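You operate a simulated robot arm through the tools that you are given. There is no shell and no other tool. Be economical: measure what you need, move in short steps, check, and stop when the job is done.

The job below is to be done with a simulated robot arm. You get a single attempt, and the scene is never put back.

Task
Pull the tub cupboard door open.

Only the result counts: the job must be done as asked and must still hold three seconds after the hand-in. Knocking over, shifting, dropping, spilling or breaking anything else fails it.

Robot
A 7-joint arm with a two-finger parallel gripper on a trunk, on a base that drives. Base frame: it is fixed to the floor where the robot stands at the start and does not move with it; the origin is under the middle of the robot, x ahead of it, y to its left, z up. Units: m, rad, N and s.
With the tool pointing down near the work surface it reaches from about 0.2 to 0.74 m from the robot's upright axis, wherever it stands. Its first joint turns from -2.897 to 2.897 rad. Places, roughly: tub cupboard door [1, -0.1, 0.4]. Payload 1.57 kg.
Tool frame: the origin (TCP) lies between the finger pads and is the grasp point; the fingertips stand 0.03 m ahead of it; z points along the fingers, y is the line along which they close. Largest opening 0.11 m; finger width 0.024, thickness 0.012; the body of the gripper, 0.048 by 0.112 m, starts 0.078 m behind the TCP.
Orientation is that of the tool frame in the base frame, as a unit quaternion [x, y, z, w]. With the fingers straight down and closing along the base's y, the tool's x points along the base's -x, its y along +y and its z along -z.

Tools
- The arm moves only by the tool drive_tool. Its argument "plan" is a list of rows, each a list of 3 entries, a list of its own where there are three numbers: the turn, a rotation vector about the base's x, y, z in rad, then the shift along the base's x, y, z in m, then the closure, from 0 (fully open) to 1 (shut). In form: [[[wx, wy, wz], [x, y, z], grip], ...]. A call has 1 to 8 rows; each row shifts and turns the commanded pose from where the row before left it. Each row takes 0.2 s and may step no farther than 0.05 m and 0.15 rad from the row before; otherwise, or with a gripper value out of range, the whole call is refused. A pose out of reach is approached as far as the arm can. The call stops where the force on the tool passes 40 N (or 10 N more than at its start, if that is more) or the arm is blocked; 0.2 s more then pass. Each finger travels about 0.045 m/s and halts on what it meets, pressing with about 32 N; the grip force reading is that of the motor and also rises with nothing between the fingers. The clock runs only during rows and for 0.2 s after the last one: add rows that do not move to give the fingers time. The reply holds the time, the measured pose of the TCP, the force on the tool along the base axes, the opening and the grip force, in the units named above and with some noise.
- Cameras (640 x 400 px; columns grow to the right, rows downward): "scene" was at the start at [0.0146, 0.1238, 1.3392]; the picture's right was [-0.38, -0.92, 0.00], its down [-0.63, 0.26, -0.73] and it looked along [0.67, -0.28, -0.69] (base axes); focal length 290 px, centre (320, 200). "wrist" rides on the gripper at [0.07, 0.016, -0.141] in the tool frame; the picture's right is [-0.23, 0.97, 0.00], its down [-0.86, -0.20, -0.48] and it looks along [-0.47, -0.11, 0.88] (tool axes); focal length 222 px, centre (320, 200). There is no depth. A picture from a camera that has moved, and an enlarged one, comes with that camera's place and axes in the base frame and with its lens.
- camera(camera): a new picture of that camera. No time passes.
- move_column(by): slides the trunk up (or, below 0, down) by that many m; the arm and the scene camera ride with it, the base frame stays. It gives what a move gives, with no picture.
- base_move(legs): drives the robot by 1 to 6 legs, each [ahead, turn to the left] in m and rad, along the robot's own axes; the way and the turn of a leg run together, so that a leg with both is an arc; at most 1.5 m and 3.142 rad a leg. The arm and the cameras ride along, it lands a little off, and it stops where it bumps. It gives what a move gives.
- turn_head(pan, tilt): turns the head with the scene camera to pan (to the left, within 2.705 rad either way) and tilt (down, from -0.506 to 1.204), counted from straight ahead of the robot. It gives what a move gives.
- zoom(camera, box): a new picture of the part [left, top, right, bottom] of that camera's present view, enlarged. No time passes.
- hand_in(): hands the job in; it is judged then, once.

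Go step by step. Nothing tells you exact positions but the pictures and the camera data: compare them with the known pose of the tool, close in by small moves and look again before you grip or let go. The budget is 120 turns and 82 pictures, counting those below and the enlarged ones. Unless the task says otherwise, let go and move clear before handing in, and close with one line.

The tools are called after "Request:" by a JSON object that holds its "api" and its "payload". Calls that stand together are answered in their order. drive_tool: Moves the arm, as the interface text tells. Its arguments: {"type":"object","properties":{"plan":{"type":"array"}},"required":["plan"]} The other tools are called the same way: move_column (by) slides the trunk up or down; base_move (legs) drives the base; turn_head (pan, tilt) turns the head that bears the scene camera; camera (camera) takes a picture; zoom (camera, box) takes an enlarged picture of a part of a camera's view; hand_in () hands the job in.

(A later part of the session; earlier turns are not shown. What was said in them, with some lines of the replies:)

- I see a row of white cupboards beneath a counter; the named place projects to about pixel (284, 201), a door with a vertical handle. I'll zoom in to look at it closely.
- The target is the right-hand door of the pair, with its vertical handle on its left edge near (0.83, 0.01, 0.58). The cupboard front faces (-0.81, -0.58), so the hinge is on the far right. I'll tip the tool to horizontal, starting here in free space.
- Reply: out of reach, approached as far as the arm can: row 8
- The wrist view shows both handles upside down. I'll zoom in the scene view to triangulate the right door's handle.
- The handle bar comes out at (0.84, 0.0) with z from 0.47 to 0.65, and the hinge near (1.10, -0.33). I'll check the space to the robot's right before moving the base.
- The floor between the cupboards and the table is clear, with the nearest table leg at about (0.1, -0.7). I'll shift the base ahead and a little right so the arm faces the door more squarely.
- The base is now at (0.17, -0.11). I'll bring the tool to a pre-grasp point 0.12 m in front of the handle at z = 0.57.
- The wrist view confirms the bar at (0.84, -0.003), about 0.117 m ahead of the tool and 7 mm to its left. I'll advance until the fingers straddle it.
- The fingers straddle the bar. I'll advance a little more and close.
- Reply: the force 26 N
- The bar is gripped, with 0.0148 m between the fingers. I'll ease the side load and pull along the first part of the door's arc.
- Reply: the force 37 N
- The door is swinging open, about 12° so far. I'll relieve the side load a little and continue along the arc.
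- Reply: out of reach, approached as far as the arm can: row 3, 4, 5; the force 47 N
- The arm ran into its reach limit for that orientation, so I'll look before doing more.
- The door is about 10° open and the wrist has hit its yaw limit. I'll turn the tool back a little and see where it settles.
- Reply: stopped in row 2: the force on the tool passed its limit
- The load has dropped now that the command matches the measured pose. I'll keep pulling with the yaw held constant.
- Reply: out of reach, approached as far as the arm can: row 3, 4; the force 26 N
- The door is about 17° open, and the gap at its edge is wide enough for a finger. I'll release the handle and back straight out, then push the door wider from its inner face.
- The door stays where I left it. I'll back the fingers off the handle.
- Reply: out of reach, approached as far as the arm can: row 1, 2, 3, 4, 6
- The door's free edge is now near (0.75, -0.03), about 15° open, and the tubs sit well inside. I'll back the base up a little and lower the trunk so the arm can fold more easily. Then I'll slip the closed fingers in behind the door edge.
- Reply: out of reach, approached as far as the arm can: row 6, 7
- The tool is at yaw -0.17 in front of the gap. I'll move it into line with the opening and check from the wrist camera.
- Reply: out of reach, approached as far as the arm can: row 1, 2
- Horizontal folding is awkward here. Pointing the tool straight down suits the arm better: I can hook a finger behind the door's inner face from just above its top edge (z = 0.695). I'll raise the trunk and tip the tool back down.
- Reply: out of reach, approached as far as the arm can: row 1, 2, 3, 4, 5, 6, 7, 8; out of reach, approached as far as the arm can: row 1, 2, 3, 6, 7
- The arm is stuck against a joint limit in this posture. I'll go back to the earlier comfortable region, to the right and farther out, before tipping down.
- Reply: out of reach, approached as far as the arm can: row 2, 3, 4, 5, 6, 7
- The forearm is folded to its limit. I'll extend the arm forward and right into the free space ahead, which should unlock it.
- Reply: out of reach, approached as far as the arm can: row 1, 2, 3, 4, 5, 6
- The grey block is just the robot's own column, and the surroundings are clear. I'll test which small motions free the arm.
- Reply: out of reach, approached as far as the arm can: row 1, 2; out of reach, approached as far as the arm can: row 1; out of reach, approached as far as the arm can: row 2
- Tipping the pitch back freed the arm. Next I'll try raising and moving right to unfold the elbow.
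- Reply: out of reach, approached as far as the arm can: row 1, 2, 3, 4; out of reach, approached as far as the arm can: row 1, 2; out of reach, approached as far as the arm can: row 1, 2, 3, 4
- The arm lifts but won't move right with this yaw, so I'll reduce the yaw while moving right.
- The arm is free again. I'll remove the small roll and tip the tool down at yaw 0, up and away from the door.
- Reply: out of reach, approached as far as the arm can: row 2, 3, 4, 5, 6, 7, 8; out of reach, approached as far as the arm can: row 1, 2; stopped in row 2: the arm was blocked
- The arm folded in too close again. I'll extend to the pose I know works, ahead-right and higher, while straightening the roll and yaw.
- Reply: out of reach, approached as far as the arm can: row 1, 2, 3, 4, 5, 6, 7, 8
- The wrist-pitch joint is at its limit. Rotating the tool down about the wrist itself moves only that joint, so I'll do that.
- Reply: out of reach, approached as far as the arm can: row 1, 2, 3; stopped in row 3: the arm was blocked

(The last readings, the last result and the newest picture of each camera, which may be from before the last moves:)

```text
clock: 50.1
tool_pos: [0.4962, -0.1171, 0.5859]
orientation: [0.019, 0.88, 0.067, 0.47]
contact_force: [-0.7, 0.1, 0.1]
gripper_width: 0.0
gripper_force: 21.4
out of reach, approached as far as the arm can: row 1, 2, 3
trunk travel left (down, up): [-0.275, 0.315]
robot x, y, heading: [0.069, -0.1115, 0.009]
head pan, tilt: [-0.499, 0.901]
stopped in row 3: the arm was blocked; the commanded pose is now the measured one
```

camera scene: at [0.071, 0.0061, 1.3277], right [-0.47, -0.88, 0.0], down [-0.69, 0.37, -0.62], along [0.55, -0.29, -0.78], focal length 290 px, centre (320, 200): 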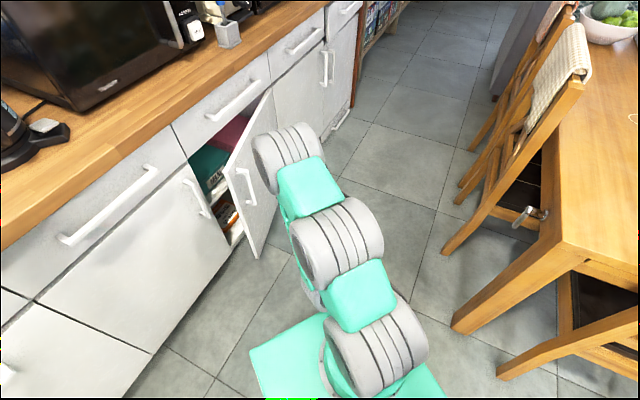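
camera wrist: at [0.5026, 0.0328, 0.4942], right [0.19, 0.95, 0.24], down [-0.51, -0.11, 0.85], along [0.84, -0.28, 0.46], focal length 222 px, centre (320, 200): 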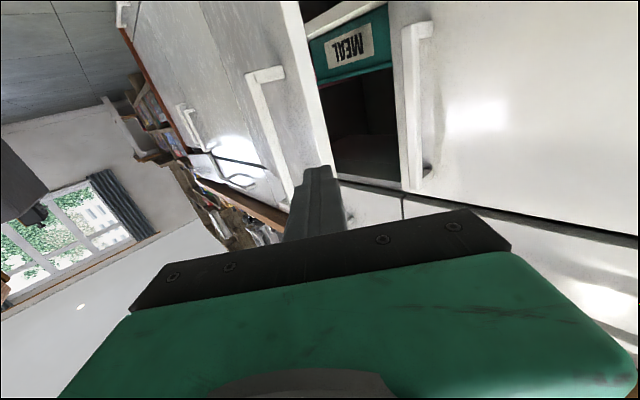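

It's blocked again, so I need to see the posture of the arm more clearly.

Request:
{"api": "camera", "payload": {"camera": "wrist"}}

Request:
{"api": "turn_head", "payload": {"pan": -0.2, "tilt": 1.2}}

Request:
{"api": "camera", "payload": {"camera": "scene"}}

```text
49 pictures are left
camera wrist: at [0.3381, -0.1067, 0.6089], right [0.1, 0.94, 0.32], down [0.08, -0.33, 0.94], along [0.99, -0.07, -0.11], focal length 222 px, centre (320, 200)
```

wrist: 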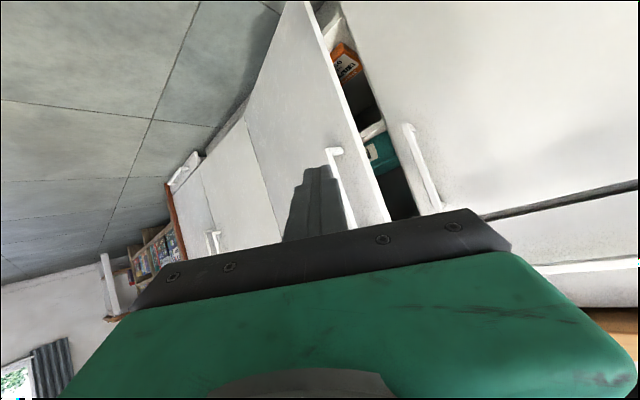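

```text
clock: 50.9
tool_pos: [0.4947, -0.1172, 0.5855]
orientation: [0.02, 0.88, 0.065, 0.47]
contact_force: [0.9, -0.2, 0.1]
gripper_width: 0.0
gripper_force: 20.9
trunk travel left (down, up): [-0.275, 0.315]
robot x, y, heading: [0.0658, -0.1171, 0.013]
head pan, tilt: [-0.201, 1.201]
```

```text
48 pictures are left
camera scene: at [0.0594, 0.0309, 1.308], right [-0.19, -0.98, 0.0], down [-0.91, 0.18, -0.36], along [0.36, -0.07, -0.93], focal length 290 px, centre (320, 200)
```

scene: 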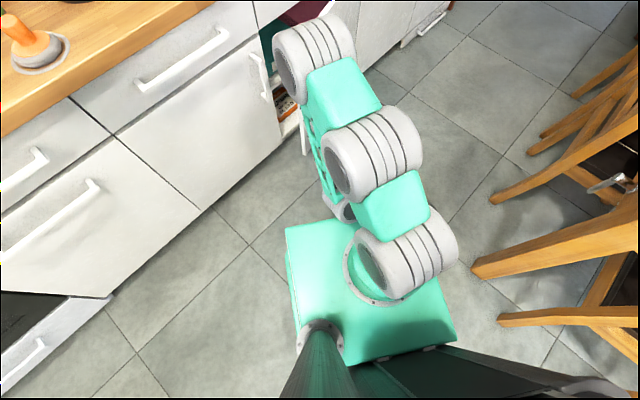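

The arm's own axis sits to the robot's right, near (0.15, -0.25), so I have been working much too close to it. I'll pitch up while extending forward and up, which freed it last time.

Request:
{"api": "drive_tool", "payload": {"plan": [[[0, -0.13, 0], [0.02, 0, 0.03], 1], [[0, -0.13, 0], [0.02, 0, 0.03], 1], [[0, -0.13, 0], [0.02, 0, 0.03], 1], [[0, -0.13, 0], [0.02, 0, 0.03], 1], [[0, -0.13, 0], [0.02, -0.02, 0.03], 1], [[0, 0, 0], [0.02, -0.02, 0.03], 1]]}}

```text
clock: 52.3
tool_pos: [0.6161, -0.1578, 0.7658]
orientation: [-0.002, 0.685, 0.067, 0.726]
contact_force: [0.0, 0.2, 0.4]
gripper_width: 0.0
gripper_force: 21.1
trunk travel left (down, up): [-0.275, 0.315]
robot x, y, heading: [0.0664, -0.1125, 0.009]
head pan, tilt: [-0.201, 1.201]
```

The arm is free again. I'll carry on to the right and then forward, well in front of the door.

Request:
{"api": "drive_tool", "payload": {"plan": [[[0, 0, -0.02], [0.0, -0.04, 0], 1], [[-0.03, 0, -0.02], [0.01, -0.04, 0], 1], [[-0.03, 0, -0.02], [0.02, -0.04, 0], 1], [[-0.03, 0, -0.02], [0.03, -0.03, 0], 1], [[0, 0, -0.02], [0.03, 0, 0], 1], [[0, 0, 0], [0.03, 0, 0], 1]]}}

Request:
{"api": "turn_head", "payload": {"pan": -0.3, "tilt": 0.9}}

Request:
{"api": "camera", "payload": {"camera": "scene"}}

```text
clock: 53.7
tool_pos: [0.6683, -0.2703, 0.7262]
orientation: [0.0, 0.687, 0.001, 0.727]
contact_force: [0.4, -0.8, -0.4]
gripper_width: 0.0
gripper_force: 21.3
out of reach, approached as far as the arm can: row 3, 4, 5, 6
trunk travel left (down, up): [-0.275, 0.315]
robot x, y, heading: [0.0689, -0.112, 0.01]
head pan, tilt: [-0.201, 1.201]
```

```text
clock: 54.5
tool_pos: [0.6684, -0.2714, 0.7269]
orientation: [0.001, 0.686, 0.0, 0.728]
contact_force: [0.5, 1.2, -0.1]
gripper_width: 0.0001
gripper_force: 21.0
trunk travel left (down, up): [-0.275, 0.315]
robot x, y, heading: [0.0652, -0.1149, 0.01]
head pan, tilt: [-0.3, 0.901]
```

```text
47 pictures are left
camera scene: at [0.0768, 0.0198, 1.3277], right [-0.29, -0.96, 0.0], down [-0.75, 0.23, -0.62], along [0.59, -0.18, -0.78], focal length 290 px, centre (320, 200)
```

scene: 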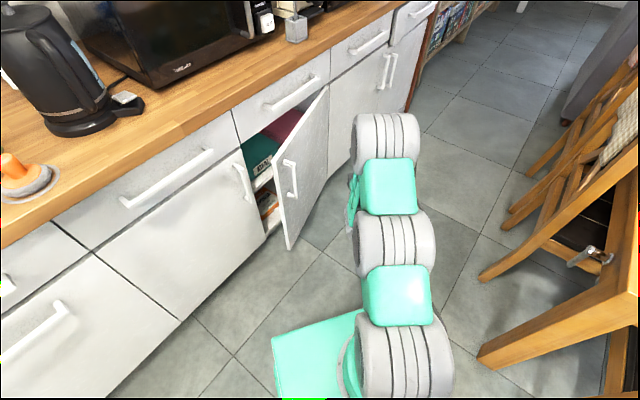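

The tool now stands exactly where the first tip-forward ended, relative to the robot. I'll reverse that known path.

Request:
{"api": "drive_tool", "payload": {"plan": [[[0, 0.14, 0], [0.01, 0, 0.01], 1], [[0, 0.14, 0], [-0.005, 0, 0], 1], [[0, 0.14, 0], [-0.01, 0, 0], 1], [[0, 0.14, 0], [-0.01, 0, 0], 1]]}}

```text
clock: 55.5
tool_pos: [0.5793, -0.2486, 0.6783]
orientation: [0.003, 0.776, -0.003, 0.631]
contact_force: [-0.1, -0.2, -0.5]
gripper_width: 0.0
gripper_force: 21.5
out of reach, approached as far as the arm can: row 1, 2, 3, 4
trunk travel left (down, up): [-0.275, 0.315]
robot x, y, heading: [0.066, -0.1115, 0.011]
head pan, tilt: [-0.3, 0.901]
```

I can push with the base while holding the arm rigid, with the tool horizontal and straight ahead at its current comfortable spot. I'll level the tool first, then reposition the robot to line up with the gap.

Request:
{"api": "drive_tool", "payload": {"plan": [[[0, -0.1, 0], [0.02, 0, 0.01], 1], [[0, -0.1, 0], [0.02, 0, 0.01], 1], [[0, 0, 0], [0.02, 0, 0], 1], [[0, 0, 0], [0.015, 0, 0], 1]]}}

Request:
{"api": "base_move", "payload": {"legs": [[0, -0.65], [-0.18, 0]]}}

Request:
{"api": "move_column", "payload": {"by": -0.13}}

```text
clock: 56.5
tool_pos: [0.6536, -0.2498, 0.7003]
orientation: [0.003, 0.708, -0.002, 0.706]
contact_force: [-0.3, 0.4, -0.1]
gripper_width: 0.0
gripper_force: 21.3
trunk travel left (down, up): [-0.275, 0.315]
robot x, y, heading: [0.0681, -0.1111, 0.011]
head pan, tilt: [-0.3, 0.901]
```

```text
clock: 59.8
tool_pos: [0.3106, -0.4698, 0.6992]
orientation: [0.229, 0.671, -0.227, 0.668]
contact_force: [0.1, -0.3, -0.1]
gripper_width: 0.0002
gripper_force: 21.0
trunk travel left (down, up): [-0.275, 0.315]
robot x, y, heading: [-0.0758, -0.0049, -0.639]
head pan, tilt: [-0.3, 0.901]
```

```text
clock: 61.3
tool_pos: [0.3108, -0.4684, 0.5691]
orientation: [0.23, 0.67, -0.228, 0.668]
contact_force: [0.3, -0.5, -0.5]
gripper_width: 0.0
gripper_force: 21.1
trunk travel left (down, up): [-0.145, 0.445]
robot x, y, heading: [-0.0736, -0.0112, -0.641]
head pan, tilt: [-0.3, 0.901]
```

The tool is rigid at (0.587, -0.142) relative to the robot. Turning to heading 0.2 should line it up with the gap, so I'll turn and check.

Request:
{"api": "base_move", "payload": {"legs": [[0, 0.841]]}}

Request:
{"api": "camera", "payload": {"camera": "wrist"}}

Request:
{"api": "turn_head", "payload": {"pan": 0.0, "tilt": 0.75}}

Request:
{"api": "camera", "payload": {"camera": "scene"}}

```text
clock: 63.9
tool_pos: [0.526, -0.0217, 0.5697]
orientation: [-0.068, 0.704, 0.068, 0.703]
contact_force: [-0.4, 0.2, 0.4]
gripper_width: 0.0
gripper_force: 21.1
trunk travel left (down, up): [-0.145, 0.445]
robot x, y, heading: [-0.0729, -0.0068, 0.213]
head pan, tilt: [-0.3, 0.901]
```

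```text
46 pictures are left
camera wrist: at [0.3832, -0.0314, 0.5011], right [-0.19, 0.96, 0.23], down [-0.43, -0.29, 0.86], along [0.88, 0.06, 0.46], focal length 222 px, centre (320, 200)
```

wrist: 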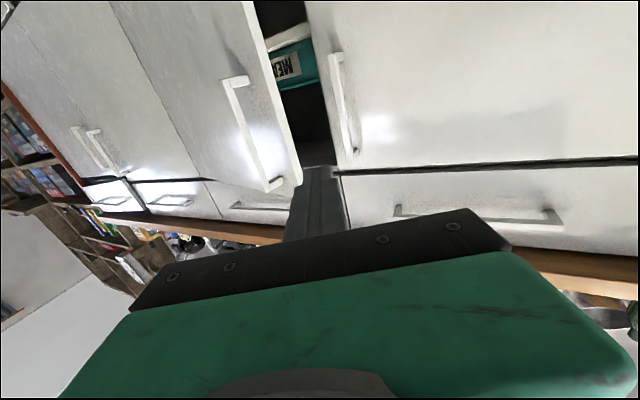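

```text
clock: 64.7
tool_pos: [0.527, -0.0214, 0.5691]
orientation: [-0.068, 0.705, 0.068, 0.703]
contact_force: [0.1, 0.7, -0.1]
gripper_width: 0.0
gripper_force: 21.4
trunk travel left (down, up): [-0.145, 0.445]
robot x, y, heading: [-0.0736, -0.0094, 0.215]
head pan, tilt: [0.0, 0.75]
```

```text
45 pictures are left
camera scene: at [-0.0874, 0.1496, 1.2096], right [0.21, -0.98, 0.0], down [-0.67, -0.14, -0.73], along [0.71, 0.15, -0.68], focal length 290 px, centre (320, 200)
```

scene: 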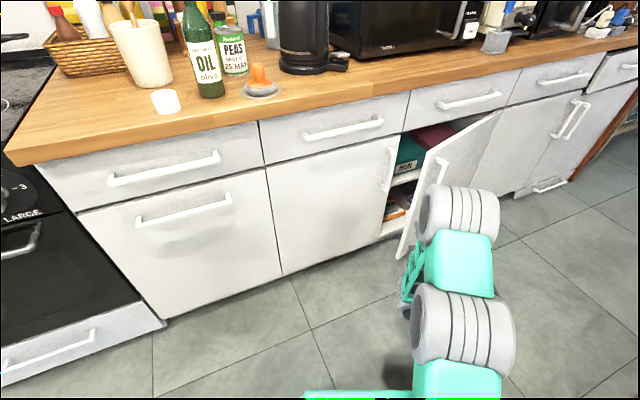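

The edge is at (0.747, -0.030), as I estimated, and the finger line clears both the edge and the left handle. I'll drive ahead partway and check.

Request:
{"api": "base_move", "payload": {"legs": [[0.16, 0]]}}

Request:
{"api": "camera", "payload": {"camera": "wrist"}}

Request:
{"api": "camera", "payload": {"camera": "scene"}}

```text
clock: 66.2
tool_pos: [0.6856, 0.0107, 0.5697]
orientation: [-0.068, 0.705, 0.068, 0.703]
contact_force: [0.9, -0.4, -0.2]
gripper_width: 0.0
gripper_force: 21.3
trunk travel left (down, up): [-0.145, 0.445]
robot x, y, heading: [0.0814, 0.0297, 0.21]
head pan, tilt: [0.0, 0.75]
```

```text
44 pictures are left
camera wrist: at [0.5421, 0.0018, 0.5011], right [-0.18, 0.96, 0.23], down [-0.43, -0.29, 0.86], along [0.88, 0.06, 0.46], focal length 222 px, centre (320, 200)
```

wrist: 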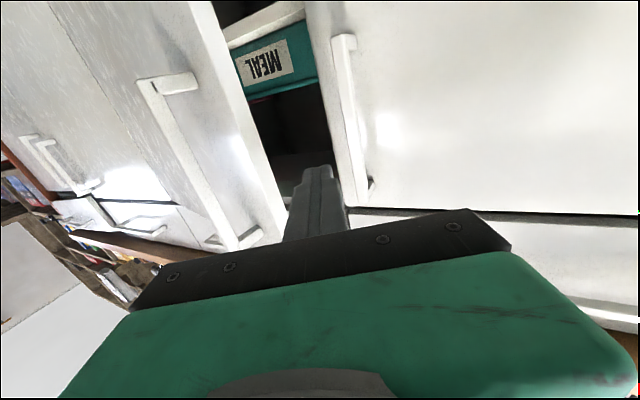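

```text
43 pictures are left
camera scene: at [0.0719, 0.1837, 1.2097], right [0.21, -0.98, 0.0], down [-0.67, -0.14, -0.73], along [0.72, 0.15, -0.68], focal length 290 px, centre (320, 200)
```

scene: 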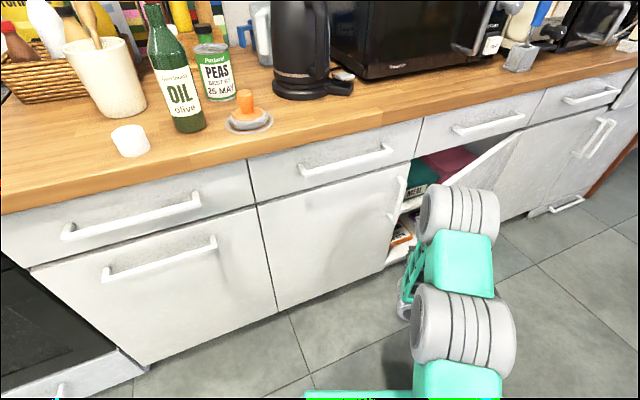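

The finger is pointing into the opening, between the door edge and the left handle. I'll drive the last 0.095 m.

Request:
{"api": "base_move", "payload": {"legs": [[0.095, 0]]}}

Request:
{"api": "camera", "payload": {"camera": "wrist"}}

Request:
{"api": "camera", "payload": {"camera": "scene"}}

```text
clock: 67.3
tool_pos: [0.781, 0.0319, 0.5702]
orientation: [-0.067, 0.705, 0.068, 0.703]
contact_force: [-0.2, -1.0, 1.0]
gripper_width: 0.0002
gripper_force: 20.8
trunk travel left (down, up): [-0.145, 0.445]
robot x, y, heading: [0.1769, 0.0469, 0.215]
head pan, tilt: [0.0, 0.75]
```

```text
42 pictures are left
camera wrist: at [0.6389, 0.0223, 0.5011], right [-0.18, 0.96, 0.23], down [-0.43, -0.29, 0.86], along [0.88, 0.06, 0.46], focal length 222 px, centre (320, 200)
```

wrist: 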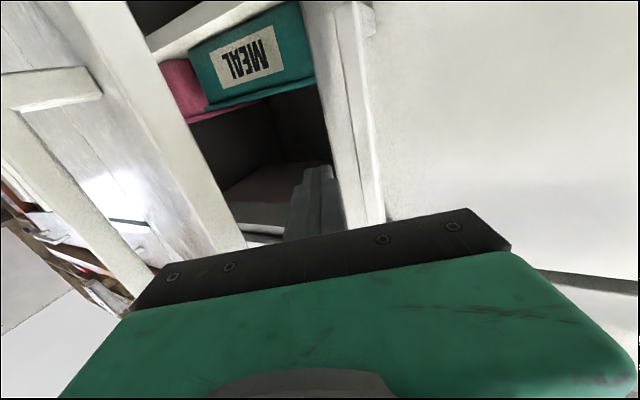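

```text
41 pictures are left
camera scene: at [0.1687, 0.2043, 1.2097], right [0.21, -0.98, 0.0], down [-0.67, -0.14, -0.73], along [0.72, 0.15, -0.68], focal length 290 px, centre (320, 200)
```

scene: 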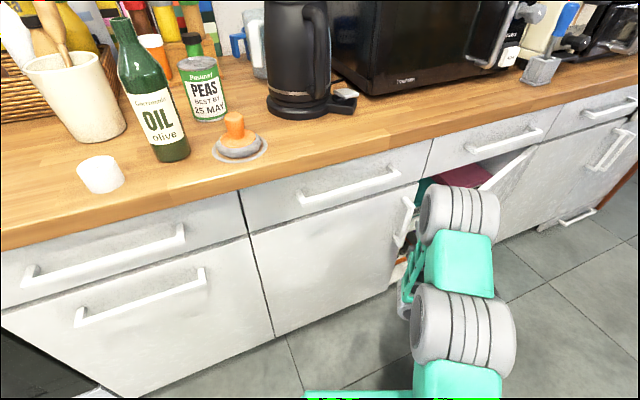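

The finger is behind the door edge. I'll turn the base slowly to the right to sweep the door outward.

Request:
{"api": "base_move", "payload": {"legs": [[0, -0.2]]}}

Request:
{"api": "camera", "payload": {"camera": "wrist"}}

Request:
{"api": "camera", "payload": {"camera": "scene"}}

```text
clock: 68.5
tool_pos: [0.7674, -0.0885, 0.5704]
orientation: [0.004, 0.708, -0.003, 0.706]
contact_force: [-0.6, 0.0, 0.5]
gripper_width: 0.0
gripper_force: 21.3
trunk travel left (down, up): [-0.145, 0.445]
robot x, y, heading: [0.1795, 0.0496, 0.006]
head pan, tilt: [0.0, 0.75]
```

```text
40 pictures are left
camera wrist: at [0.6242, -0.0693, 0.5011], right [0.01, 0.97, 0.23], down [-0.48, -0.2, 0.86], along [0.88, -0.12, 0.46], focal length 222 px, centre (320, 200)
```

wrist: 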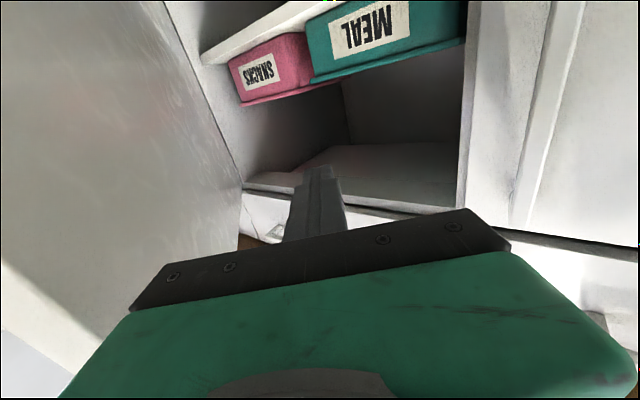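

```text
39 pictures are left
camera scene: at [0.2002, 0.2031, 1.2096], right [0.01, -1.0, 0.0], down [-0.68, -0.01, -0.73], along [0.73, 0.01, -0.68], focal length 290 px, centre (320, 200)
```

scene: 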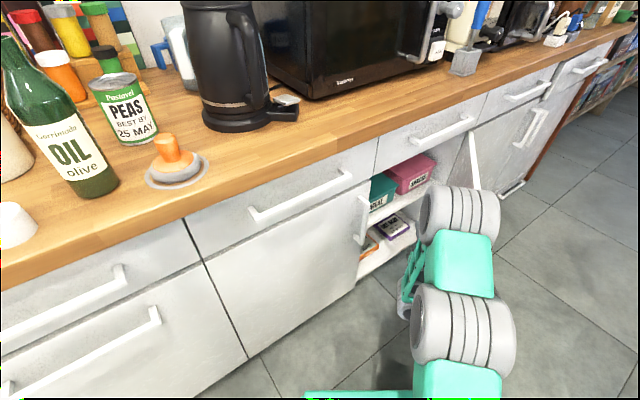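

The door is now about 40° open, with the contents untouched. I'll keep sweeping.

Request:
{"api": "base_move", "payload": {"legs": [[0, -0.25]]}}

Request:
{"api": "camera", "payload": {"camera": "wrist"}}

Request:
{"api": "camera", "payload": {"camera": "scene"}}

```text
clock: 69.7
tool_pos: [0.7142, -0.2298, 0.5694]
orientation: [0.093, 0.702, -0.092, 0.7]
contact_force: [0.2, -0.4, 0.3]
gripper_width: 0.0004
gripper_force: 21.4
trunk travel left (down, up): [-0.145, 0.445]
robot x, y, heading: [0.1796, 0.0504, -0.244]
head pan, tilt: [0.0, 0.75]
```

```text
38 pictures are left
camera wrist: at [0.5808, -0.1764, 0.5012], right [0.25, 0.94, 0.23], down [-0.51, -0.07, 0.86], along [0.82, -0.33, 0.46], focal length 222 px, centre (320, 200)
```

wrist: 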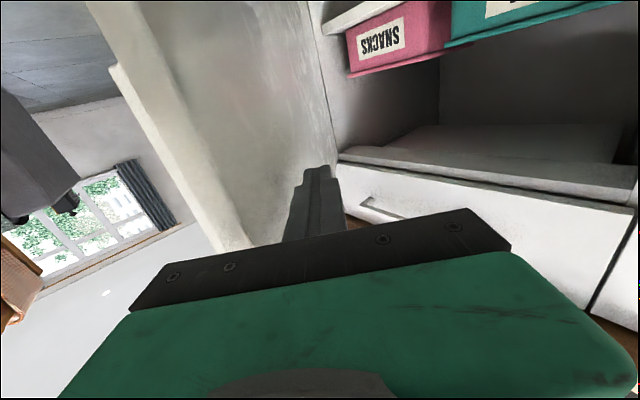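

```text
37 pictures are left
camera scene: at [0.238, 0.1928, 1.2097], right [-0.24, -0.97, 0.0], down [-0.66, 0.16, -0.73], along [0.71, -0.18, -0.68], focal length 290 px, centre (320, 200)
```

scene: 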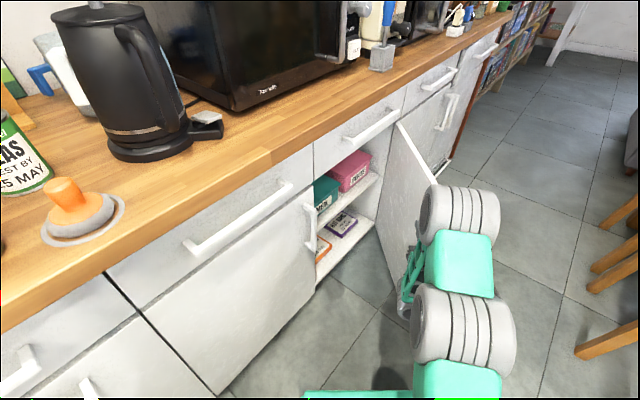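

The door is about 46° open and still moving freely. I'll sweep further.

Request:
{"api": "base_move", "payload": {"legs": [[0, -0.25]]}}

Request:
{"api": "camera", "payload": {"camera": "wrist"}}

Request:
{"api": "camera", "payload": {"camera": "scene"}}

```text
clock: 71.0
tool_pos: [0.6275, -0.3574, 0.5702]
orientation: [0.182, 0.684, -0.18, 0.682]
contact_force: [0.2, 0.2, 0.1]
gripper_width: 0.0002
gripper_force: 21.2
trunk travel left (down, up): [-0.145, 0.445]
robot x, y, heading: [0.1762, 0.0479, -0.501]
head pan, tilt: [0.0, 0.75]
```

```text
36 pictures are left
camera wrist: at [0.5104, -0.271, 0.5012], right [0.48, 0.85, 0.23], down [-0.51, 0.06, 0.86], along [0.71, -0.53, 0.46], focal length 222 px, centre (320, 200)
```

wrist: 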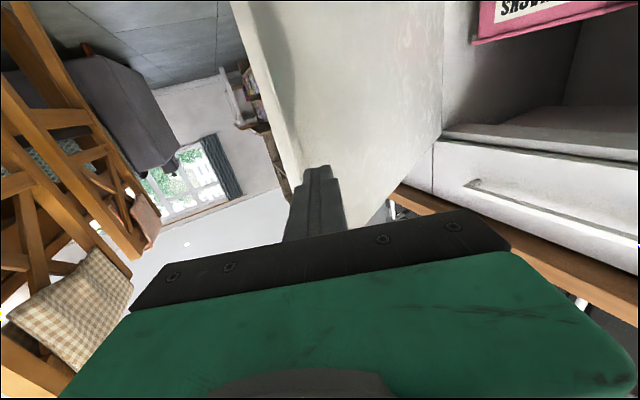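

```text
35 pictures are left
camera scene: at [0.2727, 0.1729, 1.2097], right [-0.48, -0.88, 0.0], down [-0.6, 0.33, -0.73], along [0.64, -0.35, -0.68], focal length 290 px, centre (320, 200)
```

scene: 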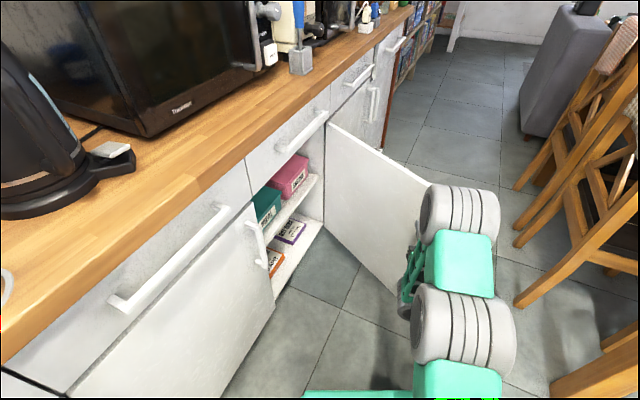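

The door is about 66° open. One more gentle arc ahead and to the right will push it to around 80°.

Request:
{"api": "base_move", "payload": {"legs": [[0.1, -0.13]]}}

Request:
{"api": "camera", "payload": {"camera": "wrist"}}

Request:
{"api": "camera", "payload": {"camera": "scene"}}

```text
clock: 72.1
tool_pos: [0.654, -0.4639, 0.5692]
orientation: [0.226, 0.671, -0.224, 0.669]
contact_force: [-1.1, -0.8, 0.5]
gripper_width: 0.0001
gripper_force: 21.0
trunk travel left (down, up): [-0.145, 0.445]
robot x, y, heading: [0.2625, -0.0069, -0.632]
head pan, tilt: [0.0, 0.75]
```

```text
34 pictures are left
camera wrist: at [0.5484, -0.3633, 0.5012], right [0.59, 0.78, 0.23], down [-0.5, 0.13, 0.86], along [0.63, -0.62, 0.46], focal length 222 px, centre (320, 200)
```

wrist: 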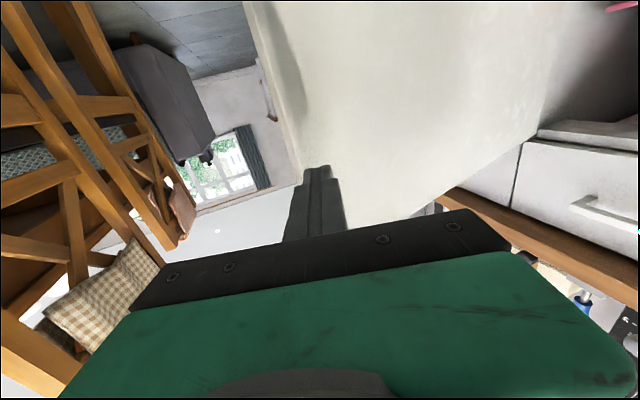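

```text
33 pictures are left
camera scene: at [0.3703, 0.1076, 1.2096], right [-0.59, -0.81, 0.0], down [-0.55, 0.4, -0.73], along [0.59, -0.43, -0.68], focal length 290 px, centre (320, 200)
```

scene: 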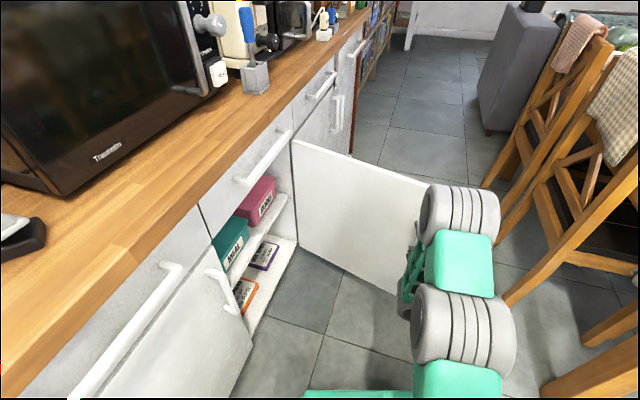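

The door is about 78° open. I'll back away straight and confirm that it stays.

Request:
{"api": "base_move", "payload": {"legs": [[-0.12, 0]]}}

Request:
{"api": "camera", "payload": {"camera": "scene"}}

Request:
{"api": "camera", "payload": {"camera": "wrist"}}

```text
clock: 73.4
tool_pos: [0.5516, -0.3889, 0.5699]
orientation: [0.225, 0.671, -0.224, 0.67]
contact_force: [-0.2, 0.0, 0.6]
gripper_width: 0.0
gripper_force: 21.1
trunk travel left (down, up): [-0.145, 0.445]
robot x, y, heading: [0.1631, 0.067, -0.634]
head pan, tilt: [0.0, 0.75]
```

```text
32 pictures are left
camera scene: at [0.2689, 0.1815, 1.2097], right [-0.59, -0.81, 0.0], down [-0.55, 0.4, -0.73], along [0.59, -0.43, -0.68], focal length 290 px, centre (320, 200)
```

scene: 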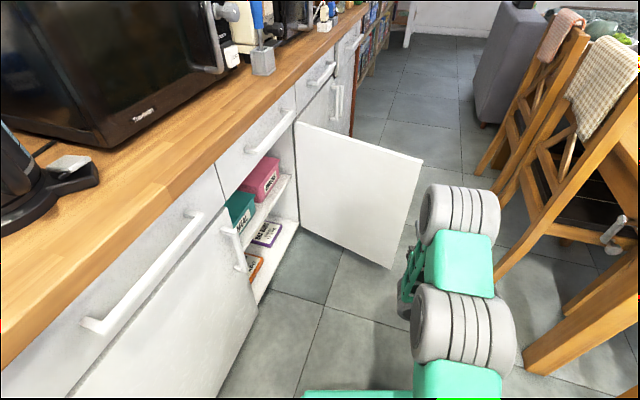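

```text
31 pictures are left
camera wrist: at [0.448, -0.2891, 0.5012], right [0.59, 0.78, 0.23], down [-0.5, 0.13, 0.86], along [0.64, -0.62, 0.46], focal length 222 px, centre (320, 200)
```

wrist: 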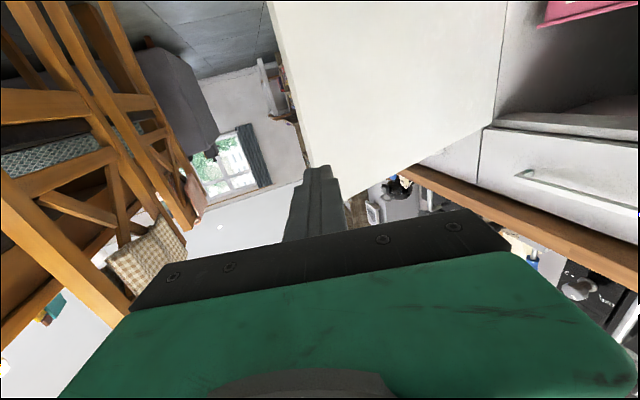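

The door stands open by itself at about 78°. The tubs and everything else are where they were, and the tool is clear, so I'm handing in.

Request:
{"api": "hand_in", "payload": {}}

```text
The job is handed in.
```

The tub cupboard door is open to about 78°, the arm is clear of it, and I saw nothing else moved. I pulled it partway by the handle, then pushed it wider from its inner face.
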